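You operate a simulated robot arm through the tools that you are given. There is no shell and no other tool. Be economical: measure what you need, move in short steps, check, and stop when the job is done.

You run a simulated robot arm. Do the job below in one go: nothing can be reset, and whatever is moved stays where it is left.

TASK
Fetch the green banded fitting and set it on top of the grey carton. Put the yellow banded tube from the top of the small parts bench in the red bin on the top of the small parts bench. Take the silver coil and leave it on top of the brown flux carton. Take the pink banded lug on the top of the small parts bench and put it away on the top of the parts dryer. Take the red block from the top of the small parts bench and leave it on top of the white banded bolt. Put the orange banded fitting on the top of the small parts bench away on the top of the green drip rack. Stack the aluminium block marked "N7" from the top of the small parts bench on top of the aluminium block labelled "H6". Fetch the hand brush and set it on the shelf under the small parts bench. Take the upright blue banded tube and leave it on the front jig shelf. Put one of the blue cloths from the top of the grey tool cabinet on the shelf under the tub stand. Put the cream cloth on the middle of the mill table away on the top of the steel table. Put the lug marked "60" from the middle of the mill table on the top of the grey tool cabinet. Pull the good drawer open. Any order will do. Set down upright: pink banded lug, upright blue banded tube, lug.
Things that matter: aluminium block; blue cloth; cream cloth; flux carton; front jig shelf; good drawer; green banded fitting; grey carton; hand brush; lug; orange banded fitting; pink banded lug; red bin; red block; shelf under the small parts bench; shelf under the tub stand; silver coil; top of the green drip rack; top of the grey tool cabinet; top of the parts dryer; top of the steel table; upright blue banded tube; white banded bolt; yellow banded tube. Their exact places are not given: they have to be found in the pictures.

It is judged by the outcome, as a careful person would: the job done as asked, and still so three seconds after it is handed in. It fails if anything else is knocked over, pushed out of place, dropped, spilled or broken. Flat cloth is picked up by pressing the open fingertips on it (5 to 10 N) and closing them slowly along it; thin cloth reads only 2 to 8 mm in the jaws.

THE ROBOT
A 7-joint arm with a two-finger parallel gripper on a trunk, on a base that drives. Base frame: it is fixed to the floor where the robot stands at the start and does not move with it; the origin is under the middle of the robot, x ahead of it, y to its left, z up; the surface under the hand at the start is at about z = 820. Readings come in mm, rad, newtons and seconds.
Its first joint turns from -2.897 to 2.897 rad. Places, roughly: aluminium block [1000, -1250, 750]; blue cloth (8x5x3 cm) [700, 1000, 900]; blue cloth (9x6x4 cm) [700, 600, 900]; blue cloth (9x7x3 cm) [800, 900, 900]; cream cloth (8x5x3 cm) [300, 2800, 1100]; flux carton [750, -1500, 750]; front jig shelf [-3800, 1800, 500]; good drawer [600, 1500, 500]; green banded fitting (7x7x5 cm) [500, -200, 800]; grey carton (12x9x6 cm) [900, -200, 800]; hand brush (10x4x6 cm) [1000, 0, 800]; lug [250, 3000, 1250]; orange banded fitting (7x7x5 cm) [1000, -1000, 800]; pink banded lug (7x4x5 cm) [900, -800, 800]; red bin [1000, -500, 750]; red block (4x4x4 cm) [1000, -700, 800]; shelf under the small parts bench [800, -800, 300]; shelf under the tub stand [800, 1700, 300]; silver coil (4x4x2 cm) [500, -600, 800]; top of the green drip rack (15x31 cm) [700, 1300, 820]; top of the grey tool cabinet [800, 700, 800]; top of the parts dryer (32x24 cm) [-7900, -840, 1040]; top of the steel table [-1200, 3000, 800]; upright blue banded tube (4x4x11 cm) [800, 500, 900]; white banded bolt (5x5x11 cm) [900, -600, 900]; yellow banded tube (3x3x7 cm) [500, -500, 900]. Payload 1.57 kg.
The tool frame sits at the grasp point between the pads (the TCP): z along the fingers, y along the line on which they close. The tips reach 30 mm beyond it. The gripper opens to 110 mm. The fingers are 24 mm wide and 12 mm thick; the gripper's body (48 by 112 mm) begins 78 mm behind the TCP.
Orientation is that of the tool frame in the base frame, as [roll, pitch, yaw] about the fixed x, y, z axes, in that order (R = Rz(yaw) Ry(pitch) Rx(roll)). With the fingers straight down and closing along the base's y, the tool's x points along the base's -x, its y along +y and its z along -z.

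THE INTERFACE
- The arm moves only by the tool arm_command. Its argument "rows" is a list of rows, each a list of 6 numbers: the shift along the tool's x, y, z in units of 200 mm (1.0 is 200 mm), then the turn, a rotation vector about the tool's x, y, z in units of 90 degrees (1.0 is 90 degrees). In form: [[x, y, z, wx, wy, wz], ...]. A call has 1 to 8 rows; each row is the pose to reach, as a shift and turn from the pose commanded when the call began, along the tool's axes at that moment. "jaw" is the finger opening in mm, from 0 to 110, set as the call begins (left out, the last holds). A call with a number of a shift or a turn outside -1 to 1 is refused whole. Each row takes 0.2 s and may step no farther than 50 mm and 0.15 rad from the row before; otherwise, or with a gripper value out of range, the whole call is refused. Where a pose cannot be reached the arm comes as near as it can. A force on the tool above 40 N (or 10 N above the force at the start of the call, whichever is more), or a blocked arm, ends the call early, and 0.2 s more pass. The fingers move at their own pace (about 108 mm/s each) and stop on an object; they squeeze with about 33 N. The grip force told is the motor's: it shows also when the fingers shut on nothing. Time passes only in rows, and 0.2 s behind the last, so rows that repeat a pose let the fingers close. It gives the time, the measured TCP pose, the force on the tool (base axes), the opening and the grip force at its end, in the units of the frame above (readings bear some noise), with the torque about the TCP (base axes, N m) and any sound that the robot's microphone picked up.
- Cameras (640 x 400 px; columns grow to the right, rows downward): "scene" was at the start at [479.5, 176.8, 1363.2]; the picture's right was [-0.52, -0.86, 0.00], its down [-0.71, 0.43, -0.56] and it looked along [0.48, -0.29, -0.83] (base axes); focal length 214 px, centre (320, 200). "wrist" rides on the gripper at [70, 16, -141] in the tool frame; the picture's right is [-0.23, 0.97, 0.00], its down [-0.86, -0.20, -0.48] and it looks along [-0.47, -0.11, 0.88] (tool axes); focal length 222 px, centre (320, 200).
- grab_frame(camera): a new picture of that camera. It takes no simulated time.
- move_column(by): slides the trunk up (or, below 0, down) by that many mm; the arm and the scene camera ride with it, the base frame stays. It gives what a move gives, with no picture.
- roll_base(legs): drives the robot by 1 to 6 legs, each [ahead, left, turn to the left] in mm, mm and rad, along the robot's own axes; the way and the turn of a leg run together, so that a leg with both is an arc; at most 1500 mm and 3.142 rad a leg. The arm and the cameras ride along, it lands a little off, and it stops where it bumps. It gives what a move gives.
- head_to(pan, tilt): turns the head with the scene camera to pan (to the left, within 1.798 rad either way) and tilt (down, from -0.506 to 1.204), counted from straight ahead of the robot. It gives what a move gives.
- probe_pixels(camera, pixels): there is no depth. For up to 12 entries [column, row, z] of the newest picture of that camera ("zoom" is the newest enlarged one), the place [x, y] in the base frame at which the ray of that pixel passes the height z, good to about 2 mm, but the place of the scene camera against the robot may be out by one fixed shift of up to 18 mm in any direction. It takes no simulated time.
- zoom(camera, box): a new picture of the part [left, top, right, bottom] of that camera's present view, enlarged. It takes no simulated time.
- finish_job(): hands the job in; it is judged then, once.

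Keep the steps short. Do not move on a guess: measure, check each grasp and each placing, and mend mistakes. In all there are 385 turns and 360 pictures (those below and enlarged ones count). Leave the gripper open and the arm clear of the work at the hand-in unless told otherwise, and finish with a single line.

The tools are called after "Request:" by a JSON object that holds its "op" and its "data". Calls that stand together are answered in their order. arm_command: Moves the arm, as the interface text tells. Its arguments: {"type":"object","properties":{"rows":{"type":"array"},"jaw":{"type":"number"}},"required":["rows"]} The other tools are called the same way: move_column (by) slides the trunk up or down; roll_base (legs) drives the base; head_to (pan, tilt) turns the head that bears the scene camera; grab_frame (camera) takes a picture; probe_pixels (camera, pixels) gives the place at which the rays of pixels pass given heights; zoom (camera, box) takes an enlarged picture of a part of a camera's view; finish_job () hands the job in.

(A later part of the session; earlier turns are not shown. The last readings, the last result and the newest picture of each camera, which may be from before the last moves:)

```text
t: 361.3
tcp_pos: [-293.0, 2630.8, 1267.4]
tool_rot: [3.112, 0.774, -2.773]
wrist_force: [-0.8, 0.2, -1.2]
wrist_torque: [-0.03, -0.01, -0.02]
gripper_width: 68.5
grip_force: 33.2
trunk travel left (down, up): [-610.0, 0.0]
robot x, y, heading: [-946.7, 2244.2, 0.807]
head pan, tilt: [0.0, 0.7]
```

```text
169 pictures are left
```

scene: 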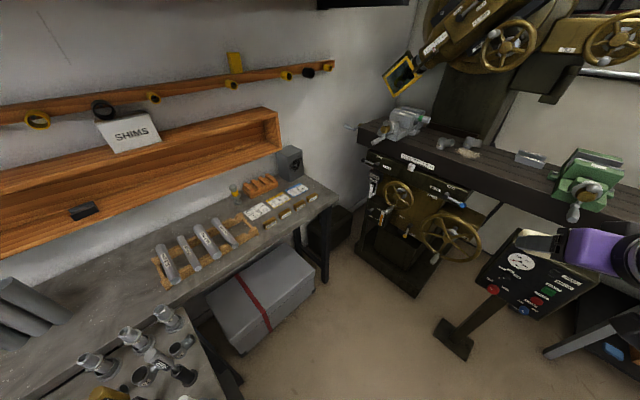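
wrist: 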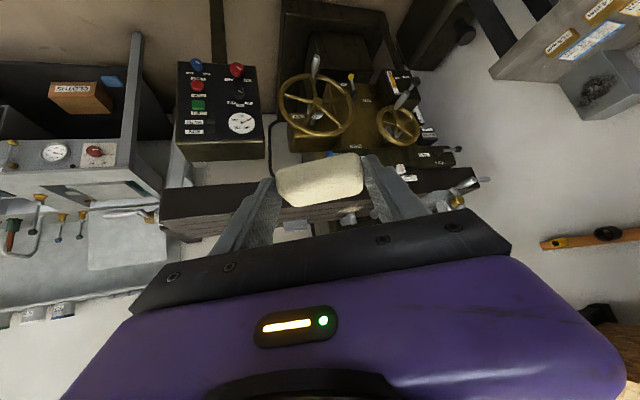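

Request:
{"op": "roll_base", "data": {"legs": [[-143, -139, -0.03], [0, 0, 0.8]]}}

Request:
{"op": "head_to", "data": {"pan": 0.3, "tilt": 0.7}}

Request:
{"op": "grab_frame", "data": {"camera": "scene"}}

```text
t: 364.9
tcp_pos: [-737.8, 2778.8, 1267.7]
tool_rot: [3.112, 0.773, -2.009]
wrist_force: [-1.3, 1.2, 0.1]
wrist_torque: [-0.01, -0.03, -0.01]
gripper_width: 68.9
grip_force: 32.8
trunk travel left (down, up): [-610.0, 0.0]
robot x, y, heading: [-942.7, 2043.8, 1.566]
head pan, tilt: [0.0, 0.7]
```

```text
t: 365.7
tcp_pos: [-738.5, 2776.7, 1266.8]
tool_rot: [3.114, 0.772, -2.008]
wrist_force: [0.2, 0.5, -0.3]
wrist_torque: [0.0, 0.0, 0.06]
gripper_width: 68.5
grip_force: 33.3
trunk travel left (down, up): [-610.0, 0.0]
robot x, y, heading: [-941.0, 2049.7, 1.57]
head pan, tilt: [0.3, 0.7]
```

```text
168 pictures are left
```

scene: 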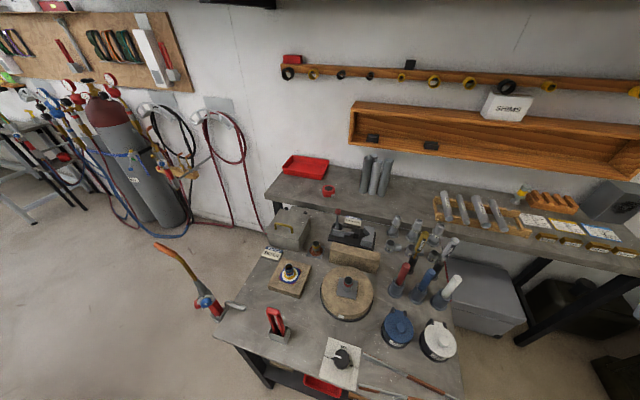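

Request:
{"op": "roll_base", "data": {"legs": [[-40, 560, 0]]}}

Request:
{"op": "arm_command", "data": {"rows": [[0, 0, 0, -0.065, 0, -0.067], [0, 0, 0, -0.13, 0, -0.134], [0, 0, 0, -0.194, 0, -0.2], [0, 0, 0, -0.194, 0, -0.2]]}}

Request:
{"op": "grab_frame", "data": {"camera": "wrist"}}

```text
t: 368.9
tcp_pos: [-1295.1, 2740.3, 1266.8]
tool_rot: [3.113, 0.774, -2.014]
wrist_force: [0.7, 0.2, -0.3]
wrist_torque: [0.0, 0.02, 0.0]
gripper_width: 68.4
grip_force: 32.1
trunk travel left (down, up): [-610.0, 0.0]
robot x, y, heading: [-1506.0, 2010.9, 1.56]
head pan, tilt: [0.3, 0.7]
```

```text
t: 369.9
tcp_pos: [-1296.6, 2739.4, 1268.3]
tool_rot: [3.118, 0.782, -1.573]
wrist_force: [0.5, 0.2, -0.6]
wrist_torque: [0.0, 0.03, -0.01]
gripper_width: 68.6
grip_force: 33.5
trunk travel left (down, up): [-610.0, 0.0]
robot x, y, heading: [-1502.8, 2009.9, 1.567]
head pan, tilt: [0.3, 0.7]
```

```text
167 pictures are left
```

wrist: 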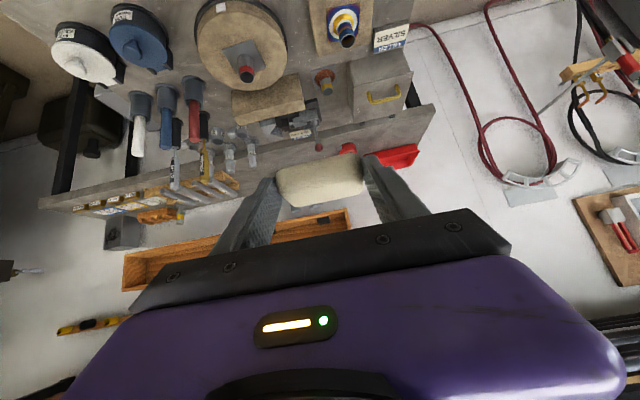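

Request:
{"op": "roll_base", "data": {"legs": [[-170, 0, 0]]}}

Request:
{"op": "move_column", "data": {"by": -200}}

Request:
{"op": "grab_frame", "data": {"camera": "wrist"}}

```text
t: 371.4
tcp_pos: [-1300.1, 2567.8, 1267.4]
tool_rot: [3.117, 0.782, -1.568]
wrist_force: [-0.3, 0.1, -0.7]
wrist_torque: [0.02, -0.03, -0.02]
gripper_width: 68.8
grip_force: 32.6
trunk travel left (down, up): [-610.0, 0.0]
robot x, y, heading: [-1505.2, 1836.8, 1.567]
head pan, tilt: [0.3, 0.7]
```

```text
t: 373.6
tcp_pos: [-1300.8, 2569.1, 1066.5]
tool_rot: [3.116, 0.781, -1.569]
wrist_force: [0.4, -0.1, -0.8]
wrist_torque: [-0.02, -0.03, 0.05]
gripper_width: 68.5
grip_force: 33.6
trunk travel left (down, up): [-410.0, 200.0]
robot x, y, heading: [-1503.6, 1836.5, 1.57]
head pan, tilt: [0.3, 0.7]
```

```text
166 pictures are left
```

wrist: 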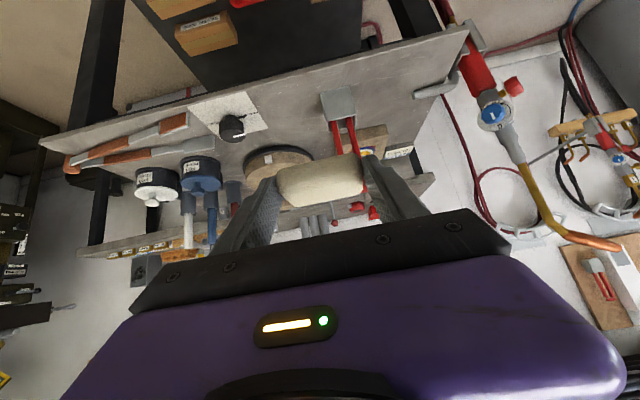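

Request:
{"op": "zoom", "data": {"camera": "wrist", "box": [180, 30, 480, 200]}}

Request:
{"op": "probe_pixels", "data": {"camera": "wrist", "pixels": [[300, 73, 850], [300, 73, 800], [270, 125, 850], [270, 125, 800], [322, 105, 850], [322, 105, 800], [295, 105, 850], [358, 118, 850], [358, 118, 800], [440, 90, 850]]}}

```text
2.13 times, centred on (330, 115) of wrist
```

zoom: 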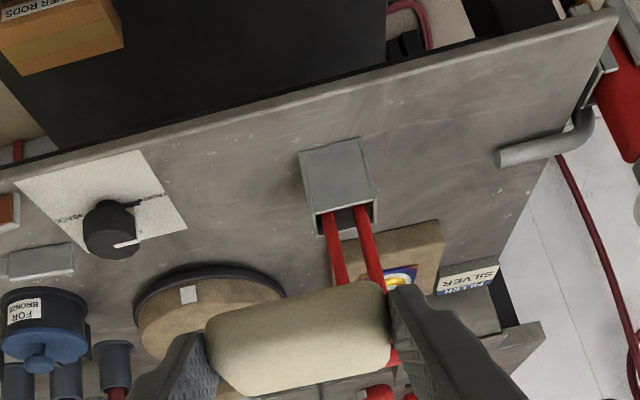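

```text
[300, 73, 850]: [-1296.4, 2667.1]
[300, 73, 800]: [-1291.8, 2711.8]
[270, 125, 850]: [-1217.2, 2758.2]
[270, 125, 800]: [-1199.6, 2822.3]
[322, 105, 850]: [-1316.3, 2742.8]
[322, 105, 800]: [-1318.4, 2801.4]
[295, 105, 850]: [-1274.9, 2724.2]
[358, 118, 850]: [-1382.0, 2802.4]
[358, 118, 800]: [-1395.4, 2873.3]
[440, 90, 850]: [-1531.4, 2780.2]
```

Request:
{"op": "probe_pixels", "data": {"camera": "wrist", "pixels": [[245.6, 91.6, 820], [268, 127, 820], [320.6, 92.5, 820], [323, 105, 820], [300, 73, 820], [284, 98, 820]]}}

```text
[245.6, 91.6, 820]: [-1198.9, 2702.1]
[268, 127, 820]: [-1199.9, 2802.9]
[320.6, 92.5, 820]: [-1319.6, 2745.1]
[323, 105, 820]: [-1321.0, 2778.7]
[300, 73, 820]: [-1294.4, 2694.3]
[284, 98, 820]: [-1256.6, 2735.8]
```

Request:
{"op": "roll_base", "data": {"legs": [[163, -43, 0]]}}

Request:
{"op": "move_column", "data": {"by": -150}}

Request:
{"op": "grab_frame", "data": {"camera": "wrist"}}

```text
t: 375.1
tcp_pos: [-1253.4, 2734.7, 1066.6]
tool_rot: [3.118, 0.781, -1.574]
wrist_force: [0.0, 0.3, 0.2]
wrist_torque: [0.0, 0.0, -0.02]
gripper_width: 68.9
grip_force: 33.1
trunk travel left (down, up): [-410.0, 200.0]
robot x, y, heading: [-1461.9, 2006.6, 1.563]
head pan, tilt: [0.3, 0.7]
```

```text
t: 376.8
tcp_pos: [-1255.7, 2734.7, 917.0]
tool_rot: [3.117, 0.782, -1.572]
wrist_force: [-0.2, -0.5, 0.3]
wrist_torque: [-0.04, 0.0, 0.01]
gripper_width: 68.9
grip_force: 32.9
trunk travel left (down, up): [-260.0, 350.0]
robot x, y, heading: [-1460.3, 2007.6, 1.56]
head pan, tilt: [0.3, 0.7]
```

```text
164 pictures are left
```

wrist: 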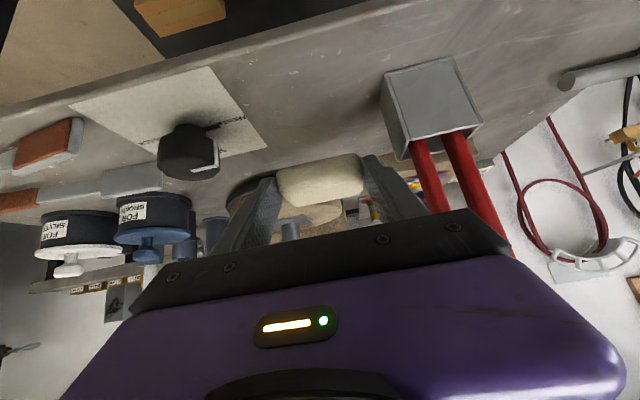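

Request:
{"op": "probe_pixels", "data": {"camera": "wrist", "pixels": [[300, 32, 850], [300, 32, 820], [300, 32, 800], [383, 72, 820], [266, 145, 820], [213, 68, 820], [300, 140, 820]]}}

```text
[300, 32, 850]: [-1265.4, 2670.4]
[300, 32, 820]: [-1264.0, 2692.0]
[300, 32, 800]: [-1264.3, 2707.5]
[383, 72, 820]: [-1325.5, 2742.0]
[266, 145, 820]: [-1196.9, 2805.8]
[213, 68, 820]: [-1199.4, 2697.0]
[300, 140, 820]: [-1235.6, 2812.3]
```

Request:
{"op": "arm_command", "data": {"rows": [[0.08, 0, 0.083, 0, 0, 0], [0.16, 0, 0.166, 0, 0, 0], [0.16, 0, 0.166, 0, 0, 0]]}}

Request:
{"op": "arm_command", "data": {"rows": [[0.015, 0, 0.015, 0, 0, 0], [0.03, 0, 0.03, 0, 0, 0], [0.045, 0, 0.045, 0, 0, 0], [0.06, 0, 0.06, 0, 0, 0], [0.075, 0, 0.075, 0, 0, 0], [0.09, 0, 0.09, 0, 0, 0]]}}

Request:
{"op": "grab_frame", "data": {"camera": "wrist"}}

```text
t: 377.6
tcp_pos: [-1256.6, 2734.1, 871.8]
tool_rot: [3.119, 0.781, -1.571]
wrist_force: [0.2, 0.2, 1.5]
wrist_torque: [0.03, -0.03, 0.02]
gripper_width: 68.6
grip_force: 33.4
trunk travel left (down, up): [-260.0, 350.0]
robot x, y, heading: [-1459.9, 2004.4, 1.561]
head pan, tilt: [0.3, 0.7]
```

```text
t: 378.1
tcp_pos: [-1255.7, 2735.0, 871.0]
tool_rot: [3.122, 0.797, -1.569]
wrist_force: [-0.6, -2.1, 16.4]
wrist_torque: [0.0, -0.05, -0.04]
gripper_width: 68.6
grip_force: 32.5
trunk travel left (down, up): [-260.0, 350.0]
robot x, y, heading: [-1458.5, 2003.2, 1.563]
head pan, tilt: [0.3, 0.7]
stopped in row 2: the force on the tool passed its limit at 44 N (the readings are from after the stop); the commanded pose is now the measured one
```

```text
163 pictures are left
```

wrist: 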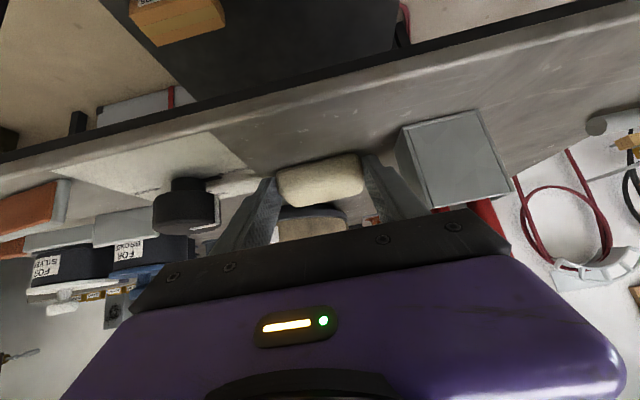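

Request:
{"op": "arm_command", "data": {"rows": [[-0.01, 0, -0.01, 0, 0, 0], [-0.01, 0, -0.01, 0, 0, 0], [-0.01, 0, -0.01, 0, 0, 0]], "jaw": 84}}

Request:
{"op": "arm_command", "data": {"rows": [[0, 0, -0.15, 0, 0, 0], [0, 0, -0.35, 0, 0, 0], [0, 0, -0.55, 0, 0, 0], [0, 0, -0.75, 0, 0, 0], [0, 0, -0.95, 0, 0, 0]]}}

Request:
{"op": "grab_frame", "data": {"camera": "wrist"}}

```text
t: 378.9
tcp_pos: [-1255.1, 2734.9, 869.4]
tool_rot: [3.122, 0.793, -1.572]
wrist_force: [0.2, -0.5, -0.1]
wrist_torque: [0.02, -0.04, 0.01]
gripper_width: 83.8
grip_force: 0.2
trunk travel left (down, up): [-260.0, 350.0]
robot x, y, heading: [-1461.3, 2001.1, 1.561]
head pan, tilt: [0.3, 0.7]
```

```text
t: 380.1
tcp_pos: [-1231.1, 2608.2, 1011.9]
tool_rot: [3.12, 0.79, -1.57]
wrist_force: [-0.5, 0.0, 0.7]
wrist_torque: [-0.01, 0.02, 0.01]
gripper_width: 84.0
grip_force: 0.3
out of reach, approached as far as the arm can: row 3, 4, 5
trunk travel left (down, up): [-260.0, 350.0]
robot x, y, heading: [-1460.7, 2001.9, 1.563]
head pan, tilt: [0.3, 0.7]
```

```text
162 pictures are left
```

wrist: 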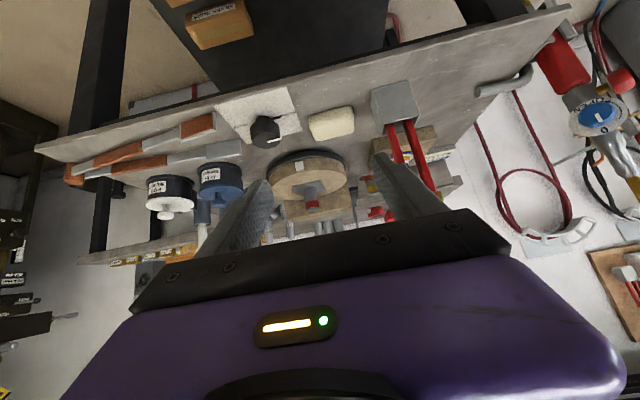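

Request:
{"op": "move_column", "data": {"by": 300}}

Request:
{"op": "roll_base", "data": {"legs": [[0, -520, 0], [0, 0, -0.98], [700, 200, 0]]}}

Request:
{"op": "head_to", "data": {"pan": 0.1, "tilt": 0.6}}

Request:
{"op": "grab_frame", "data": {"camera": "scene"}}

Request:
{"op": "grab_frame", "data": {"camera": "wrist"}}

```text
t: 383.1
tcp_pos: [-1230.9, 2608.3, 1311.8]
tool_rot: [3.119, 0.793, -1.571]
wrist_force: [-0.6, -1.1, -0.2]
wrist_torque: [0.0, 0.03, 0.02]
gripper_width: 84.1
grip_force: 0.2
trunk travel left (down, up): [-560.0, 50.0]
robot x, y, heading: [-1463.6, 2001.4, 1.559]
head pan, tilt: [0.3, 0.7]
```

```text
t: 392.2
tcp_pos: [174.1, 2669.2, 1312.4]
tool_rot: [3.12, 0.792, -2.575]
wrist_force: [0.4, -0.6, 0.2]
wrist_torque: [-0.01, -0.01, 0.04]
gripper_width: 84.3
grip_force: 0.0
trunk travel left (down, up): [-560.0, 50.0]
robot x, y, heading: [-462.0, 2542.2, 0.561]
head pan, tilt: [0.3, 0.7]
```

```text
t: 392.9
tcp_pos: [176.1, 2668.0, 1310.5]
tool_rot: [3.118, 0.793, -2.572]
wrist_force: [0.1, 0.2, -0.6]
wrist_torque: [-0.05, 0.03, -0.01]
gripper_width: 84.0
grip_force: 0.0
trunk travel left (down, up): [-560.0, 50.0]
robot x, y, heading: [-459.7, 2537.7, 0.555]
head pan, tilt: [0.099, 0.6]
```

```text
161 pictures are left
```

scene: 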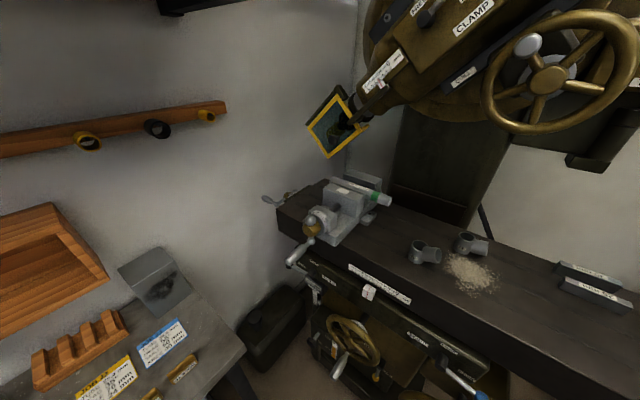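

```text
160 pictures are left
```

wrist: 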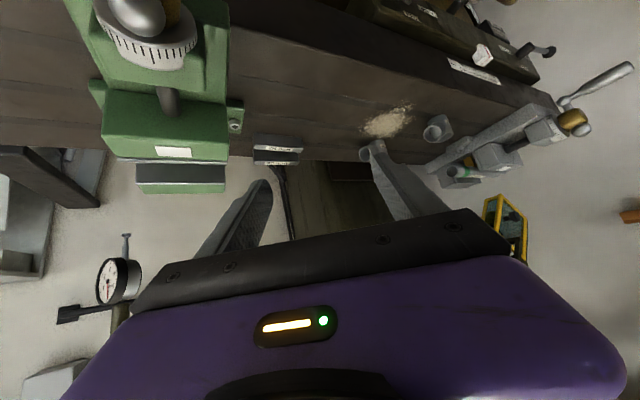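

Request:
{"op": "roll_base", "data": {"legs": [[47, 76, 0], [0, 0, 0.2]]}}

Request:
{"op": "grab_frame", "data": {"camera": "wrist"}}

Request:
{"op": "zoom", "data": {"camera": "wrist", "box": [300, 60, 492, 180]}}

```text
t: 394.1
tcp_pos: [174.1, 2753.1, 1312.6]
tool_rot: [3.117, 0.79, -2.573]
wrist_force: [-0.8, -0.6, 0.8]
wrist_torque: [0.0, 0.01, -0.03]
gripper_width: 83.9
grip_force: 0.1
trunk travel left (down, up): [-560.0, 50.0]
robot x, y, heading: [-461.9, 2618.9, 0.56]
head pan, tilt: [0.099, 0.6]
stopped in leg 1: the robot was blocked; the commanded pose is now the measured one
```

```text
159 pictures are left
```

wrist: 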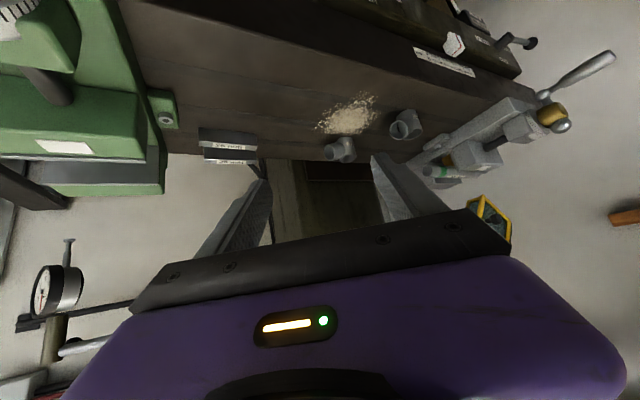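

```text
3.33 times, centred on (396, 120) of wrist
```

zoom: 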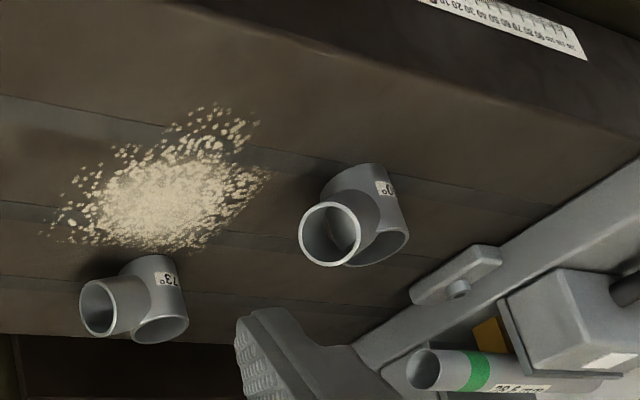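

Request:
{"op": "roll_base", "data": {"legs": [[62, -51, 0], [0, 0, 0.1]]}}

Request:
{"op": "arm_command", "data": {"rows": [[-0.1, 0.1, 0, 0, 0.09, 0], [-0.2, 0.2, 0, 0, 0.18, 0], [-0.2, 0.3, 0, 0, 0.27, 0], [-0.2, 0.4, 0, 0, 0.36, 0], [-0.2, 0.5, 0, 0, 0.45, 0], [-0.2, 0.5, 0, 0, 0.5, 0]]}}

Request:
{"op": "grab_frame", "data": {"camera": "wrist"}}

```text
t: 395.7
tcp_pos: [238.7, 2803.8, 1311.9]
tool_rot: [3.119, 0.792, -2.47]
wrist_force: [0.4, -0.3, 0.3]
wrist_torque: [-0.02, 0.0, -0.03]
gripper_width: 83.8
grip_force: 0.0
trunk travel left (down, up): [-560.0, 50.0]
robot x, y, heading: [-380.5, 2612.2, 0.662]
head pan, tilt: [0.099, 0.6]
```

```text
t: 397.1
tcp_pos: [190.1, 2897.5, 1281.7]
tool_rot: [3.115, 0.013, -2.454]
wrist_force: [0.2, -0.7, 0.0]
wrist_torque: [0.02, 0.0, 0.01]
gripper_width: 84.0
grip_force: 0.1
out of reach, approached as far as the arm can: row 4, 5, 6
trunk travel left (down, up): [-560.0, 50.0]
robot x, y, heading: [-379.2, 2612.4, 0.659]
head pan, tilt: [0.099, 0.6]
```

```text
157 pictures are left
```

wrist: 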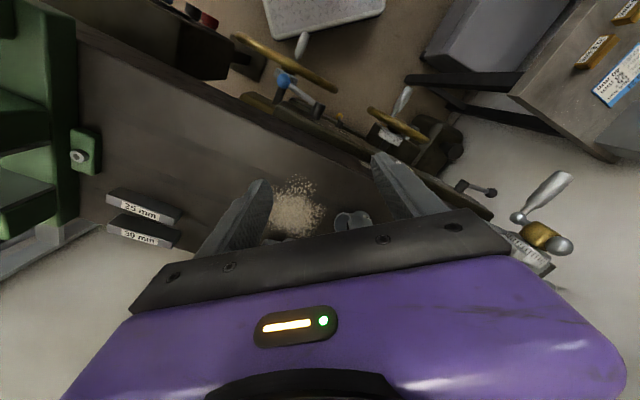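

Request:
{"op": "arm_command", "data": {"rows": [[-0.23, 0.07, 0, 0, 0, 0], [-0.46, 0.14, 0, 0, 0, 0], [-0.6, 0.2, 0, 0, 0, 0]]}}

Request:
{"op": "grab_frame", "data": {"camera": "wrist"}}

Request:
{"op": "zoom", "data": {"camera": "wrist", "box": [230, 90, 422, 210]}}

```text
t: 398.1
tcp_pos: [265.2, 2956.9, 1277.2]
tool_rot: [3.124, 0.025, -2.479]
wrist_force: [0.2, -0.1, 0.6]
wrist_torque: [0.03, 0.02, -0.01]
gripper_width: 83.9
grip_force: 0.1
out of reach, approached as far as the arm can: row 1, 2, 3
trunk travel left (down, up): [-560.0, 50.0]
robot x, y, heading: [-371.7, 2593.3, 0.632]
head pan, tilt: [0.099, 0.6]
stopped in row 3: the arm was blocked; the commanded pose is now the measured one
```

```text
156 pictures are left
```

wrist: 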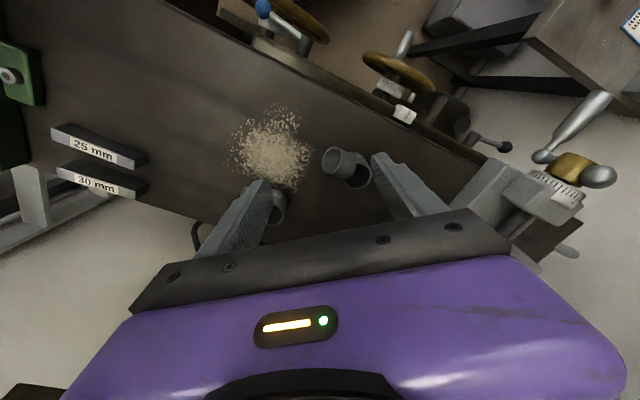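

```text
3.33 times, centred on (326, 150) of wrist
```

zoom: 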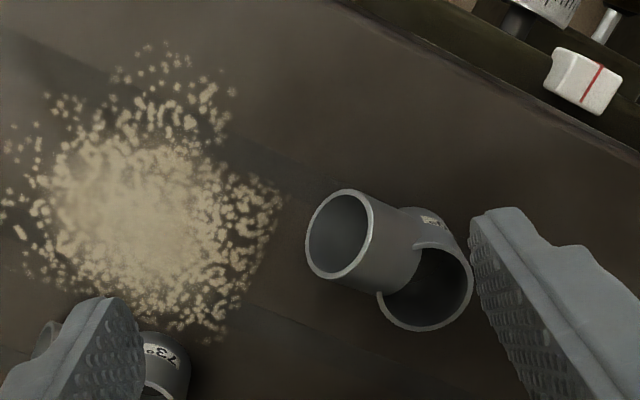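

Request:
{"op": "head_to", "data": {"pan": -0.5, "tilt": 0.1}}

Request:
{"op": "grab_frame", "data": {"camera": "scene"}}

Request:
{"op": "head_to", "data": {"pan": 0.3, "tilt": 0.2}}

Request:
{"op": "grab_frame", "data": {"camera": "scene"}}

```text
t: 399.1
tcp_pos: [264.9, 2959.5, 1276.9]
tool_rot: [3.12, 0.027, -2.48]
wrist_force: [1.0, 0.4, 0.1]
wrist_torque: [0.0, 0.03, -0.01]
gripper_width: 83.9
grip_force: 0.1
trunk travel left (down, up): [-560.0, 50.0]
robot x, y, heading: [-372.0, 2593.4, 0.638]
head pan, tilt: [-0.499, 0.099]
```

```text
154 pictures are left
```

scene: 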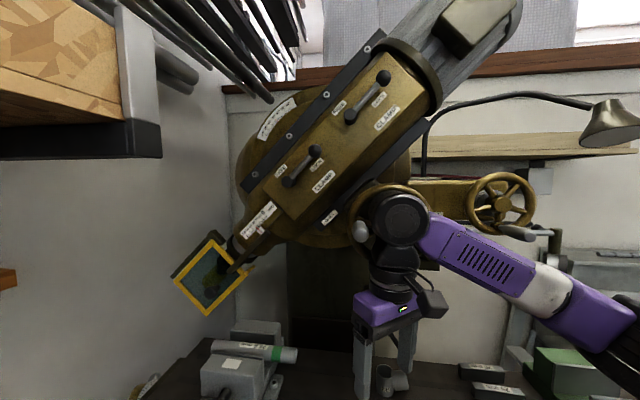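

```text
t: 400.3
tcp_pos: [265.8, 2958.2, 1277.8]
tool_rot: [3.123, 0.029, -2.48]
wrist_force: [0.9, 0.4, -0.1]
wrist_torque: [0.01, 0.0, 0.02]
gripper_width: 84.2
grip_force: 0.0
trunk travel left (down, up): [-560.0, 50.0]
robot x, y, heading: [-376.0, 2597.2, 0.639]
head pan, tilt: [0.3, 0.201]
```

```text
153 pictures are left
```

scene: 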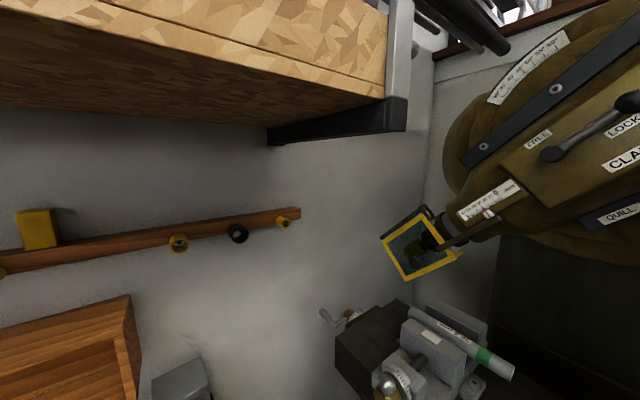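

Request:
{"op": "probe_pixels", "data": {"camera": "zoom", "pixels": [[428, 280, 1170], [425, 235, 1122], [340, 232, 1150], [345, 240, 1160], [470, 265, 1170], [385, 300, 1170]]}}

Request:
{"op": "arm_command", "data": {"rows": [[0.2, 0, 0, 0, 0, 0], [0.3, 0, 0.15, 0, 0, 0], [0.3, 0, 0.35, 0, 0, 0], [0.3, 0, 0.4, 0, 0, 0]]}}

Request:
{"op": "grab_frame", "data": {"camera": "wrist"}}

```text
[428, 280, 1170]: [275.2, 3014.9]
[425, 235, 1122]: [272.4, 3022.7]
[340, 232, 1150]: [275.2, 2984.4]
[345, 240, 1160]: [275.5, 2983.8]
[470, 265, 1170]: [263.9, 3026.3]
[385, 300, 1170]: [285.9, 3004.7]
```

```text
t: 401.3
tcp_pos: [223.3, 2932.4, 1191.6]
tool_rot: [3.122, 0.018, -2.48]
wrist_force: [0.1, -0.5, -0.7]
wrist_torque: [0.01, -0.03, -0.02]
gripper_width: 84.0
grip_force: 0.1
trunk travel left (down, up): [-560.0, 50.0]
robot x, y, heading: [-372.3, 2597.5, 0.639]
head pan, tilt: [0.3, 0.201]
```

```text
152 pictures are left
```

wrist: 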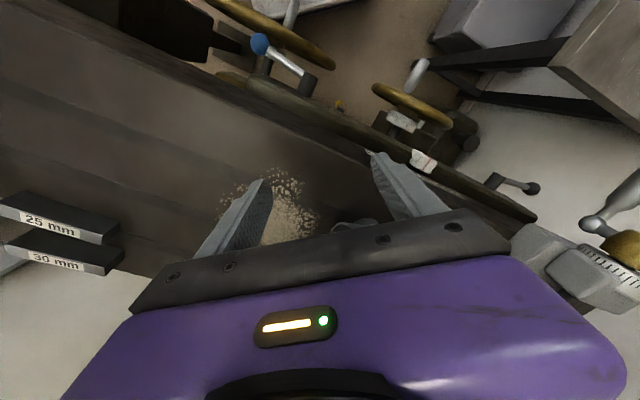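

Request:
{"op": "arm_command", "data": {"rows": [[0, 0, 0, 0, 0, -0.09], [0, 0, 0, 0, 0, -0.18], [0, 0, 0, 0, 0, -0.27], [0, 0, 0, 0, 0, -0.36], [0, 0, 0, 0, 0, -0.45], [0, 0, 0, 0, 0, -0.54], [0, 0, 0, 0, 0, -0.58]]}}

Request:
{"op": "grab_frame", "data": {"camera": "wrist"}}

Request:
{"op": "head_to", "data": {"pan": -0.5, "tilt": 0.2}}

Request:
{"op": "grab_frame", "data": {"camera": "scene"}}

```text
t: 402.9
tcp_pos: [223.1, 2932.1, 1191.3]
tool_rot: [-3.14, 0.027, -1.567]
wrist_force: [-0.1, -0.5, 0.0]
wrist_torque: [0.0, -0.01, 0.02]
gripper_width: 84.1
grip_force: 0.2
trunk travel left (down, up): [-560.0, 50.0]
robot x, y, heading: [-372.2, 2594.4, 0.643]
head pan, tilt: [0.3, 0.201]
```

```text
151 pictures are left
```

wrist: 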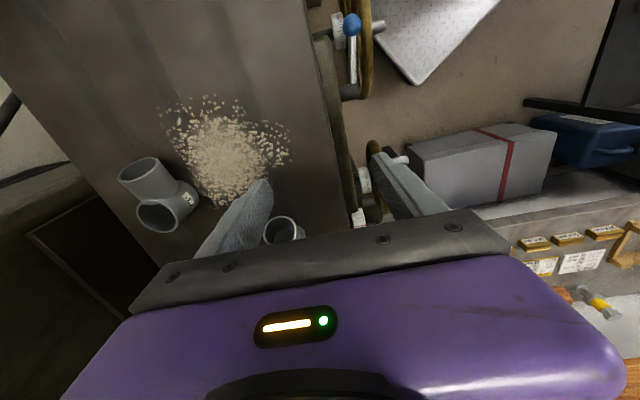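

```text
t: 404.0
tcp_pos: [223.3, 2931.4, 1191.3]
tool_rot: [-3.139, 0.027, -1.57]
wrist_force: [-0.1, -0.3, 0.9]
wrist_torque: [0.01, 0.0, 0.0]
gripper_width: 83.9
grip_force: 0.1
trunk travel left (down, up): [-560.0, 50.0]
robot x, y, heading: [-367.7, 2594.9, 0.637]
head pan, tilt: [-0.499, 0.201]
```

```text
150 pictures are left
```

scene: 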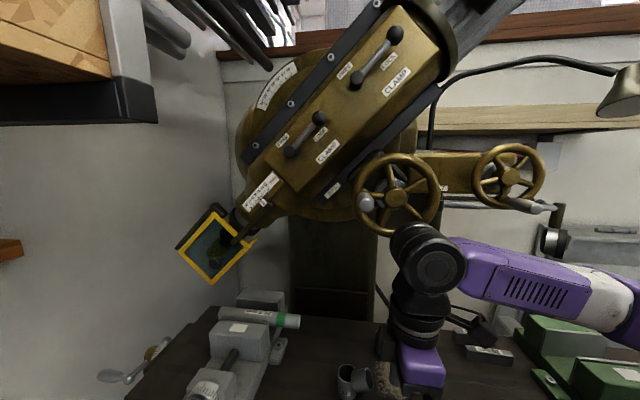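

Request:
{"op": "arm_command", "data": {"rows": [[0, -0.13, 0.08, 0, 0, 0], [0, -0.255, 0.165, 0, 0, 0], [0, -0.255, 0.165, 0, 0, 0]]}}

Request:
{"op": "grab_frame", "data": {"camera": "wrist"}}

```text
t: 404.8
tcp_pos: [275.1, 2933.0, 1156.5]
tool_rot: [-3.14, 0.025, -1.571]
wrist_force: [0.0, 1.2, -0.6]
wrist_torque: [-0.01, 0.02, 0.02]
gripper_width: 84.1
grip_force: 0.0
trunk travel left (down, up): [-560.0, 50.0]
robot x, y, heading: [-370.9, 2591.8, 0.635]
head pan, tilt: [-0.499, 0.201]
```

```text
149 pictures are left
```

wrist: 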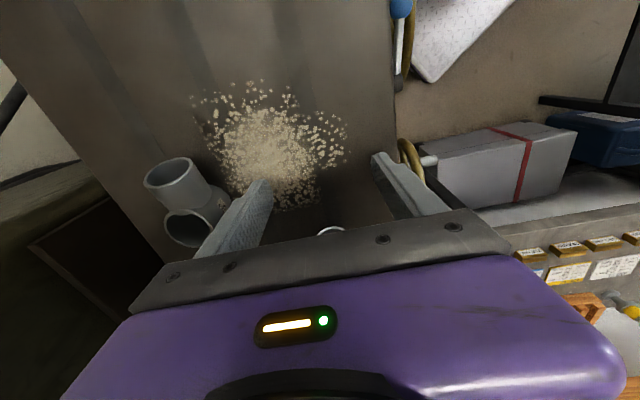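

Request:
{"op": "probe_pixels", "data": {"camera": "wrist", "pixels": [[228, 200, 1165], [230, 215, 1150], [205, 180, 1165], [185, 230, 1168], [330, 230, 1165]]}}

```text
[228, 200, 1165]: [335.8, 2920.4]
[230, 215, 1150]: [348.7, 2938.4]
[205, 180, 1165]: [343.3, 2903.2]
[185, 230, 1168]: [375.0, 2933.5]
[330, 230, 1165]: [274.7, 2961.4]
```

Request:
{"op": "arm_command", "data": {"rows": [[0, 0, 0, 0, 0, 0], [-0.12, 0, 0, 0, 0, 0], [-0.24, 0, 0, 0, 0, 0], [-0.24, 0, 0, 0, 0, 0]], "jaw": 66}}

Request:
{"op": "grab_frame", "data": {"camera": "wrist"}}

```text
t: 405.8
tcp_pos: [274.1, 2981.3, 1159.1]
tool_rot: [-3.14, 0.026, -1.569]
wrist_force: [0.1, 0.8, 0.5]
wrist_torque: [-0.01, -0.01, 0.02]
gripper_width: 66.1
grip_force: 0.0
trunk travel left (down, up): [-560.0, 50.0]
robot x, y, heading: [-373.0, 2594.7, 0.64]
head pan, tilt: [-0.499, 0.201]
```

```text
148 pictures are left
```

wrist: 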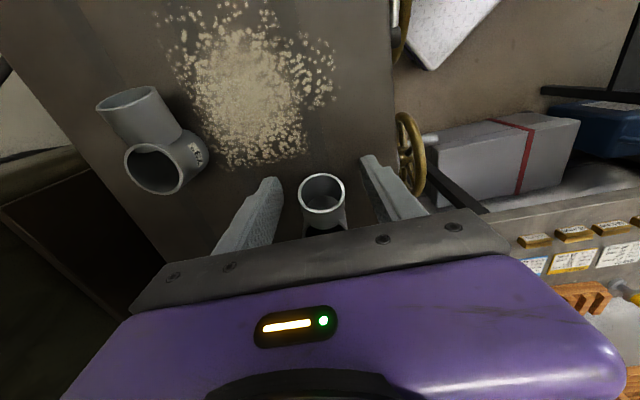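

Request:
{"op": "arm_command", "data": {"rows": [[-0.09, 0.0, 0, 0, 0, 0], [-0.175, 0.0, 0, 0, 0, 0], [-0.175, 0.0, 0, 0, 0, 0]]}}

Request:
{"op": "grab_frame", "data": {"camera": "wrist"}}

```text
t: 406.6
tcp_pos: [274.2, 3015.9, 1160.6]
tool_rot: [-3.14, 0.026, -1.569]
wrist_force: [0.4, 0.1, -0.7]
wrist_torque: [-0.02, -0.02, 0.0]
gripper_width: 66.1
grip_force: 0.0
trunk travel left (down, up): [-560.0, 50.0]
robot x, y, heading: [-370.3, 2597.4, 0.644]
head pan, tilt: [-0.499, 0.201]
```

```text
147 pictures are left
```

wrist: 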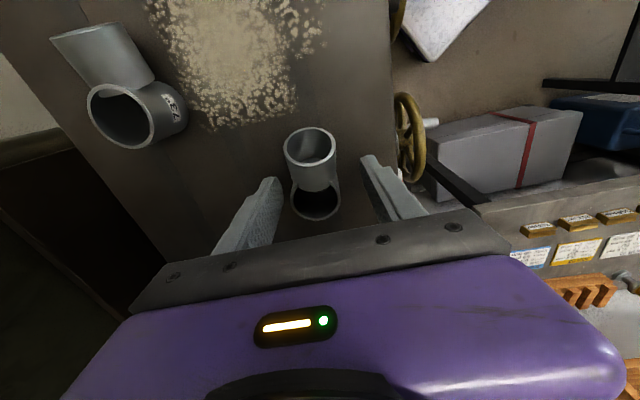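

Request:
{"op": "arm_command", "data": {"rows": [[0, 0, 0.03, 0, 0, 0], [0, 0, 0.03, 0, 0, 0], [0, 0, 0.03, 0, 0, 0], [0, 0, 0.03, 0, 0, 0], [0, 0, 0.03, 0, 0, 0]], "jaw": 15}}

Request:
{"op": "arm_command", "data": {"rows": [[0, 0, -0.1, 0, 0, 0], [0, 0, -0.25, 0, 0, 0], [0, 0, -0.25, 0, 0, 0]]}}

Request:
{"op": "grab_frame", "data": {"camera": "wrist"}}

```text
t: 407.4
tcp_pos: [276.5, 3015.7, 1157.6]
tool_rot: [-3.134, 0.031, -1.568]
wrist_force: [-2.9, -1.6, 17.2]
wrist_torque: [-0.14, 0.17, 0.0]
gripper_width: 36.3
grip_force: 32.8
trunk travel left (down, up): [-560.0, 50.0]
robot x, y, heading: [-370.2, 2597.6, 0.638]
head pan, tilt: [-0.499, 0.201]
stopped in row 4: the force on the tool passed its limit at 42 N (the readings are from after the stop); the commanded pose is now the measured one
```

```text
t: 408.2
tcp_pos: [265.1, 3015.6, 1200.8]
tool_rot: [-3.14, 0.016, -1.555]
wrist_force: [0.3, -1.2, -1.6]
wrist_torque: [0.02, -0.03, -0.01]
gripper_width: 36.1
grip_force: 33.1
trunk travel left (down, up): [-560.0, 50.0]
robot x, y, heading: [-372.9, 2592.4, 0.639]
head pan, tilt: [-0.499, 0.201]
```

```text
146 pictures are left
```

wrist: 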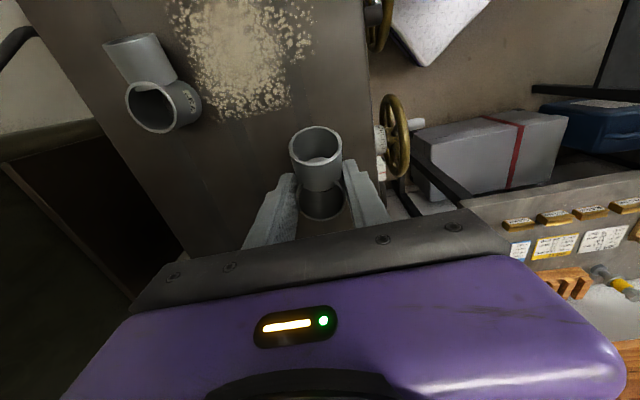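

Request:
{"op": "roll_base", "data": {"legs": [[-450, 0, 0]]}}

Request:
{"op": "roll_base", "data": {"legs": [[0, 0, -0.64], [0, -1400, 0]]}}

Request:
{"op": "grab_frame", "data": {"camera": "wrist"}}

```text
t: 410.9
tcp_pos: [-77.6, 2743.9, 1206.3]
tool_rot: [-3.136, 0.031, -1.582]
wrist_force: [0.0, 0.8, -1.3]
wrist_torque: [0.0, -0.01, 0.01]
gripper_width: 36.0
grip_force: 32.2
trunk travel left (down, up): [-560.0, 50.0]
robot x, y, heading: [-731.8, 2329.5, 0.632]
head pan, tilt: [-0.499, 0.201]
```

```text
t: 419.6
tcp_pos: [17.0, 861.1, 1205.9]
tool_rot: [-3.136, 0.031, -2.23]
wrist_force: [0.3, 0.4, -1.6]
wrist_torque: [0.01, -0.04, -0.05]
gripper_width: 35.7
grip_force: 32.8
trunk travel left (down, up): [-560.0, 50.0]
robot x, y, heading: [-749.5, 925.9, -0.027]
head pan, tilt: [-0.499, 0.201]
```

```text
145 pictures are left
```

wrist: 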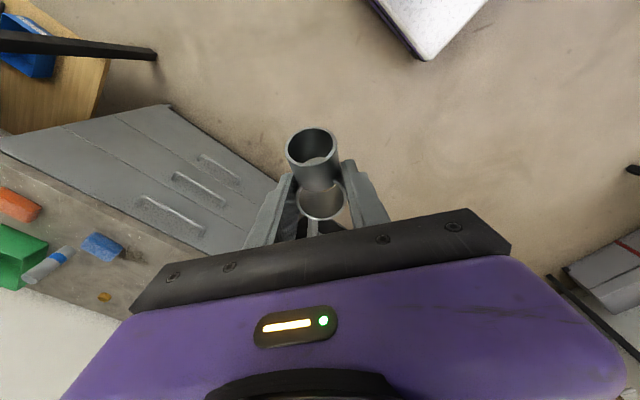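

Request:
{"op": "roll_base", "data": {"legs": [[640, 0, 0.027]]}}

Request:
{"op": "grab_frame", "data": {"camera": "wrist"}}

Request:
{"op": "head_to", "data": {"pan": 0.0, "tilt": 0.9}}

Request:
{"op": "grab_frame", "data": {"camera": "scene"}}

```text
t: 423.2
tcp_pos: [654.2, 880.3, 1206.8]
tool_rot: [-3.137, 0.03, -2.2]
wrist_force: [0.2, 0.7, -1.2]
wrist_torque: [0.0, -0.02, 0.02]
gripper_width: 35.5
grip_force: 32.5
trunk travel left (down, up): [-560.0, 50.0]
robot x, y, heading: [-116.7, 924.6, 0.006]
head pan, tilt: [-0.499, 0.201]
```

```text
144 pictures are left
```

wrist: 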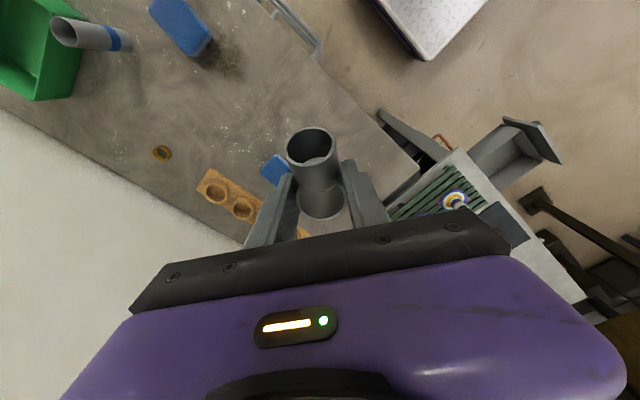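

```text
t: 424.3
tcp_pos: [657.1, 879.9, 1206.4]
tool_rot: [-3.137, 0.03, -2.202]
wrist_force: [0.0, -0.3, -1.0]
wrist_torque: [0.0, 0.01, 0.02]
gripper_width: 35.6
grip_force: 33.6
trunk travel left (down, up): [-560.0, 50.0]
robot x, y, heading: [-118.4, 923.8, 0.009]
head pan, tilt: [0.0, 0.901]
```

```text
143 pictures are left
```

scene: 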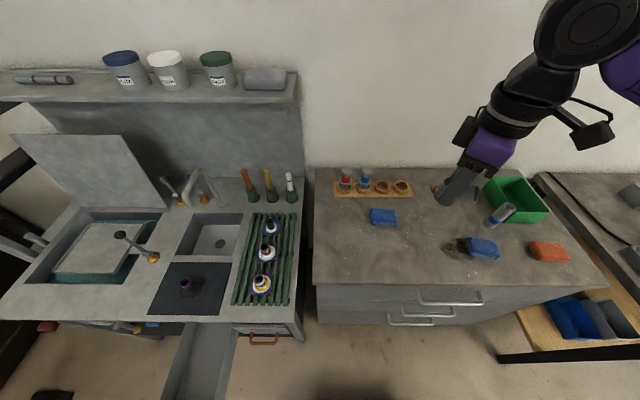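

Request:
{"op": "move_column", "data": {"by": -290}}

Request:
{"op": "grab_frame", "data": {"camera": "wrist"}}

```text
t: 427.2
tcp_pos: [654.6, 880.5, 916.4]
tool_rot: [-3.137, 0.03, -2.201]
wrist_force: [0.7, -1.1, -1.3]
wrist_torque: [0.0, 0.01, -0.01]
gripper_width: 35.2
grip_force: 32.9
trunk travel left (down, up): [-270.0, 340.0]
robot x, y, heading: [-115.2, 923.5, 0.002]
head pan, tilt: [0.0, 0.901]
```

```text
142 pictures are left
```

wrist: 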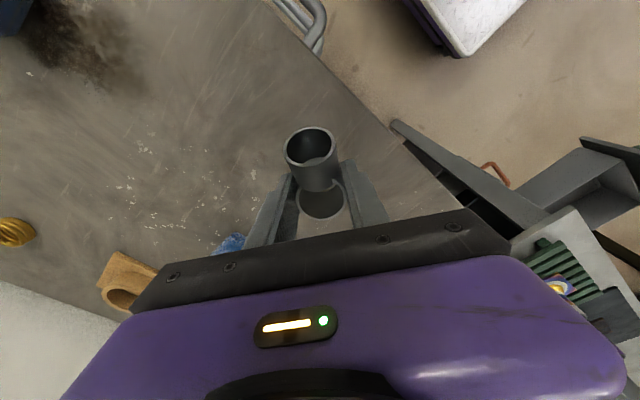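

Request:
{"op": "arm_command", "data": {"rows": [[-0.06, -0.08, 0.06, 0, 0, 0], [-0.118, -0.16, 0.15, 0, 0, 0], [-0.118, -0.16, 0.17, 0, 0, 0], [-0.118, -0.16, 0.17, 0, 0, 0]]}}

Request:
{"op": "arm_command", "data": {"rows": [[0, 0, 0.015, 0, 0, 0], [0, 0, 0.03, 0, 0, 0], [0, 0, 0.045, 0, 0, 0], [0, 0, 0.06, 0, 0, 0], [0, 0, 0.06, 0, 0, 0]]}}

Request:
{"op": "grab_frame", "data": {"camera": "wrist"}}

```text
t: 428.2
tcp_pos: [695.9, 881.2, 882.4]
tool_rot: [-3.137, 0.03, -2.201]
wrist_force: [0.8, -0.1, -0.8]
wrist_torque: [0.0, -0.01, 0.0]
gripper_width: 35.5
grip_force: 32.8
trunk travel left (down, up): [-270.0, 340.0]
robot x, y, heading: [-112.8, 921.3, 0.005]
head pan, tilt: [0.0, 0.901]
```

```text
t: 429.0
tcp_pos: [695.6, 881.0, 879.5]
tool_rot: [-3.132, 0.034, -2.202]
wrist_force: [-5.2, 0.0, 20.5]
wrist_torque: [-0.04, 0.46, -0.03]
gripper_width: 35.5
grip_force: 33.3
trunk travel left (down, up): [-270.0, 340.0]
robot x, y, heading: [-115.9, 924.1, 0.011]
head pan, tilt: [0.0, 0.901]
stopped in row 4: the force on the tool passed its limit at 43 N (the readings are from after the stop); the commanded pose is now the measured one
```

```text
141 pictures are left
```

wrist: 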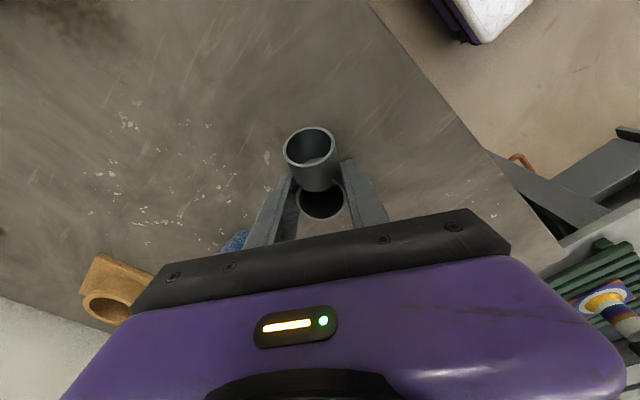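

Request:
{"op": "arm_command", "data": {"rows": [[0, 0, -0.015, 0, 0, 0], [0, 0, -0.015, 0, 0, 0]]}}

Request:
{"op": "arm_command", "data": {"rows": [[0, 0, 0, 0, 0, 0], [0, 0, 0, 0, 0, 0], [0, 0, -0.2, 0, 0, 0], [0, 0, -0.4, 0, 0, 0], [0, 0, -0.6, 0, 0, 0], [0, 0, -0.8, 0, 0, 0]], "jaw": 66}}

Request:
{"op": "grab_frame", "data": {"camera": "wrist"}}

```text
t: 429.6
tcp_pos: [696.9, 881.4, 879.1]
tool_rot: [-3.134, 0.034, -2.2]
wrist_force: [-1.8, 1.0, 3.8]
wrist_torque: [0.03, 0.12, 0.01]
gripper_width: 35.3
grip_force: 33.3
trunk travel left (down, up): [-270.0, 340.0]
robot x, y, heading: [-113.4, 925.6, 0.006]
head pan, tilt: [0.0, 0.901]
```

```text
t: 431.0
tcp_pos: [694.8, 878.0, 981.0]
tool_rot: [-3.132, 0.035, -2.201]
wrist_force: [0.1, -0.4, -1.1]
wrist_torque: [0.01, -0.02, -0.01]
gripper_width: 66.1
grip_force: 0.1
out of reach, approached as far as the arm can: row 5, 6
trunk travel left (down, up): [-270.0, 340.0]
robot x, y, heading: [-115.4, 921.0, 0.01]
head pan, tilt: [0.0, 0.901]
```

```text
140 pictures are left
```

wrist: 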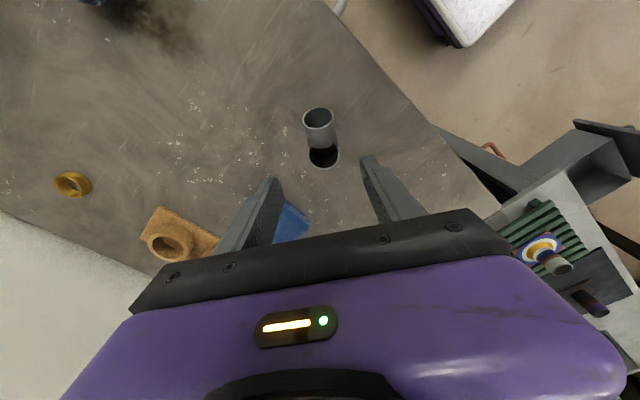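

Request:
{"op": "move_column", "data": {"by": 200}}

Request:
{"op": "arm_command", "data": {"rows": [[0, 0, 0, 0, 0, 0.09], [0, 0, 0, 0, 0, 0.18], [0, 0, 0, 0, 0, 0.27], [0, 0, 0, 0, 0, 0.36], [0, 0, 0, 0, 0, 0.45], [0, 0, 0, 0, 0, 0.54], [0, 0, 0, 0, 0, 0.6]]}}

Request:
{"op": "roll_base", "data": {"legs": [[0, -400, 0]]}}

Request:
{"op": "grab_frame", "data": {"camera": "wrist"}}

```text
t: 433.2
tcp_pos: [694.5, 877.6, 1180.5]
tool_rot: [-3.132, 0.036, -2.201]
wrist_force: [0.6, 0.1, -0.4]
wrist_torque: [-0.02, -0.01, -0.02]
gripper_width: 66.1
grip_force: 0.1
trunk travel left (down, up): [-470.0, 140.0]
robot x, y, heading: [-112.9, 922.5, 0.01]
head pan, tilt: [0.0, 0.901]
```

```text
t: 434.8
tcp_pos: [695.2, 878.1, 1180.1]
tool_rot: [3.117, 0.028, 3.139]
wrist_force: [-0.4, -0.4, 0.2]
wrist_torque: [-0.02, -0.03, 0.01]
gripper_width: 66.3
grip_force: 0.0
trunk travel left (down, up): [-470.0, 140.0]
robot x, y, heading: [-114.1, 923.2, 0.013]
head pan, tilt: [0.0, 0.901]
```

```text
t: 437.3
tcp_pos: [696.1, 478.2, 1180.5]
tool_rot: [3.117, 0.028, 3.133]
wrist_force: [-0.2, -0.8, 0.5]
wrist_torque: [0.0, -0.02, 0.02]
gripper_width: 66.2
grip_force: 0.1
trunk travel left (down, up): [-470.0, 140.0]
robot x, y, heading: [-112.8, 527.6, 0.002]
head pan, tilt: [0.0, 0.901]
```

```text
139 pictures are left
```

wrist: 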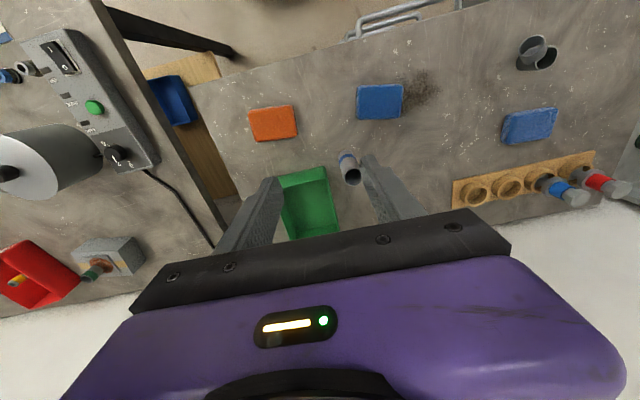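

Request:
{"op": "zoom", "data": {"camera": "wrist", "box": [270, 130, 398, 210]}}

```text
5.00 times, centred on (334, 170) of wrist
```

zoom: 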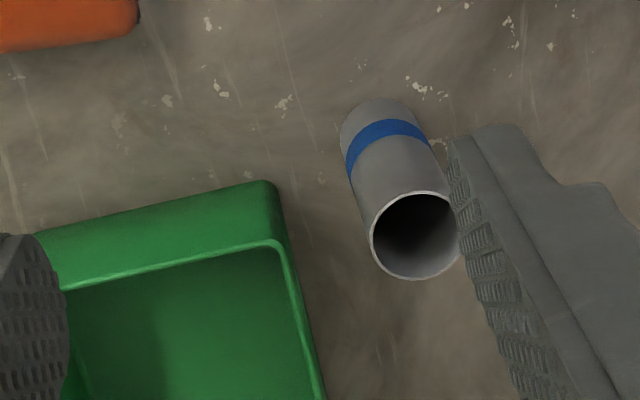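

Request:
{"op": "probe_pixels", "data": {"camera": "zoom", "pixels": [[416, 236, 950], [416, 236, 940], [382, 125, 840], [385, 132, 850], [280, 185, 840], [265, 182, 900], [280, 240, 920], [370, 236, 945], [461, 236, 945]]}}

```text
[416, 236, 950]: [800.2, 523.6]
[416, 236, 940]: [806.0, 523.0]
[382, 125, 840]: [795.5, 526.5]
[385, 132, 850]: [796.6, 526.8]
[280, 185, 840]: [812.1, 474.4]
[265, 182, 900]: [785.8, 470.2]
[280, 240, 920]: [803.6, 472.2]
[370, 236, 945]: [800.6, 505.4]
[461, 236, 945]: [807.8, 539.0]
```

Request:
{"op": "arm_command", "data": {"rows": [[0, 0.05, 0, 0.01, -0.09, 0], [0, 0.12, 0, 0.015, -0.18, 0], [0, 0.2, 0, 0.015, -0.27, 0], [0, 0.235, 0, 0.015, -0.36, 0], [0, 0.235, 0, 0.015, -0.4, 0]], "jaw": 58}}

Request:
{"op": "move_column", "data": {"by": -150}}

Request:
{"op": "grab_frame", "data": {"camera": "wrist"}}

```text
t: 438.5
tcp_pos: [697.1, 524.8, 1180.3]
tool_rot: [3.137, 0.659, 3.125]
wrist_force: [0.4, 0.4, -1.1]
wrist_torque: [0.02, 0.01, 0.0]
gripper_width: 58.0
grip_force: 0.1
trunk travel left (down, up): [-470.0, 140.0]
robot x, y, heading: [-108.2, 526.9, 0.003]
head pan, tilt: [0.0, 0.901]
```

```text
t: 440.2
tcp_pos: [697.0, 525.1, 1031.5]
tool_rot: [3.14, 0.655, 3.125]
wrist_force: [0.5, 0.4, 0.5]
wrist_torque: [-0.02, -0.01, 0.01]
gripper_width: 57.8
grip_force: 0.2
trunk travel left (down, up): [-320.0, 290.0]
robot x, y, heading: [-111.0, 528.4, 0.006]
head pan, tilt: [0.0, 0.901]
```

```text
137 pictures are left
```

wrist: 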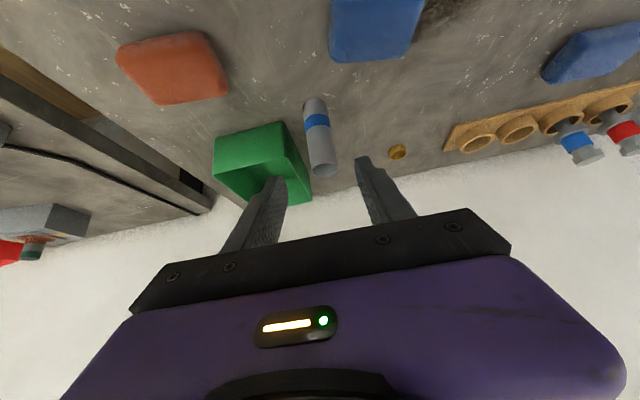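

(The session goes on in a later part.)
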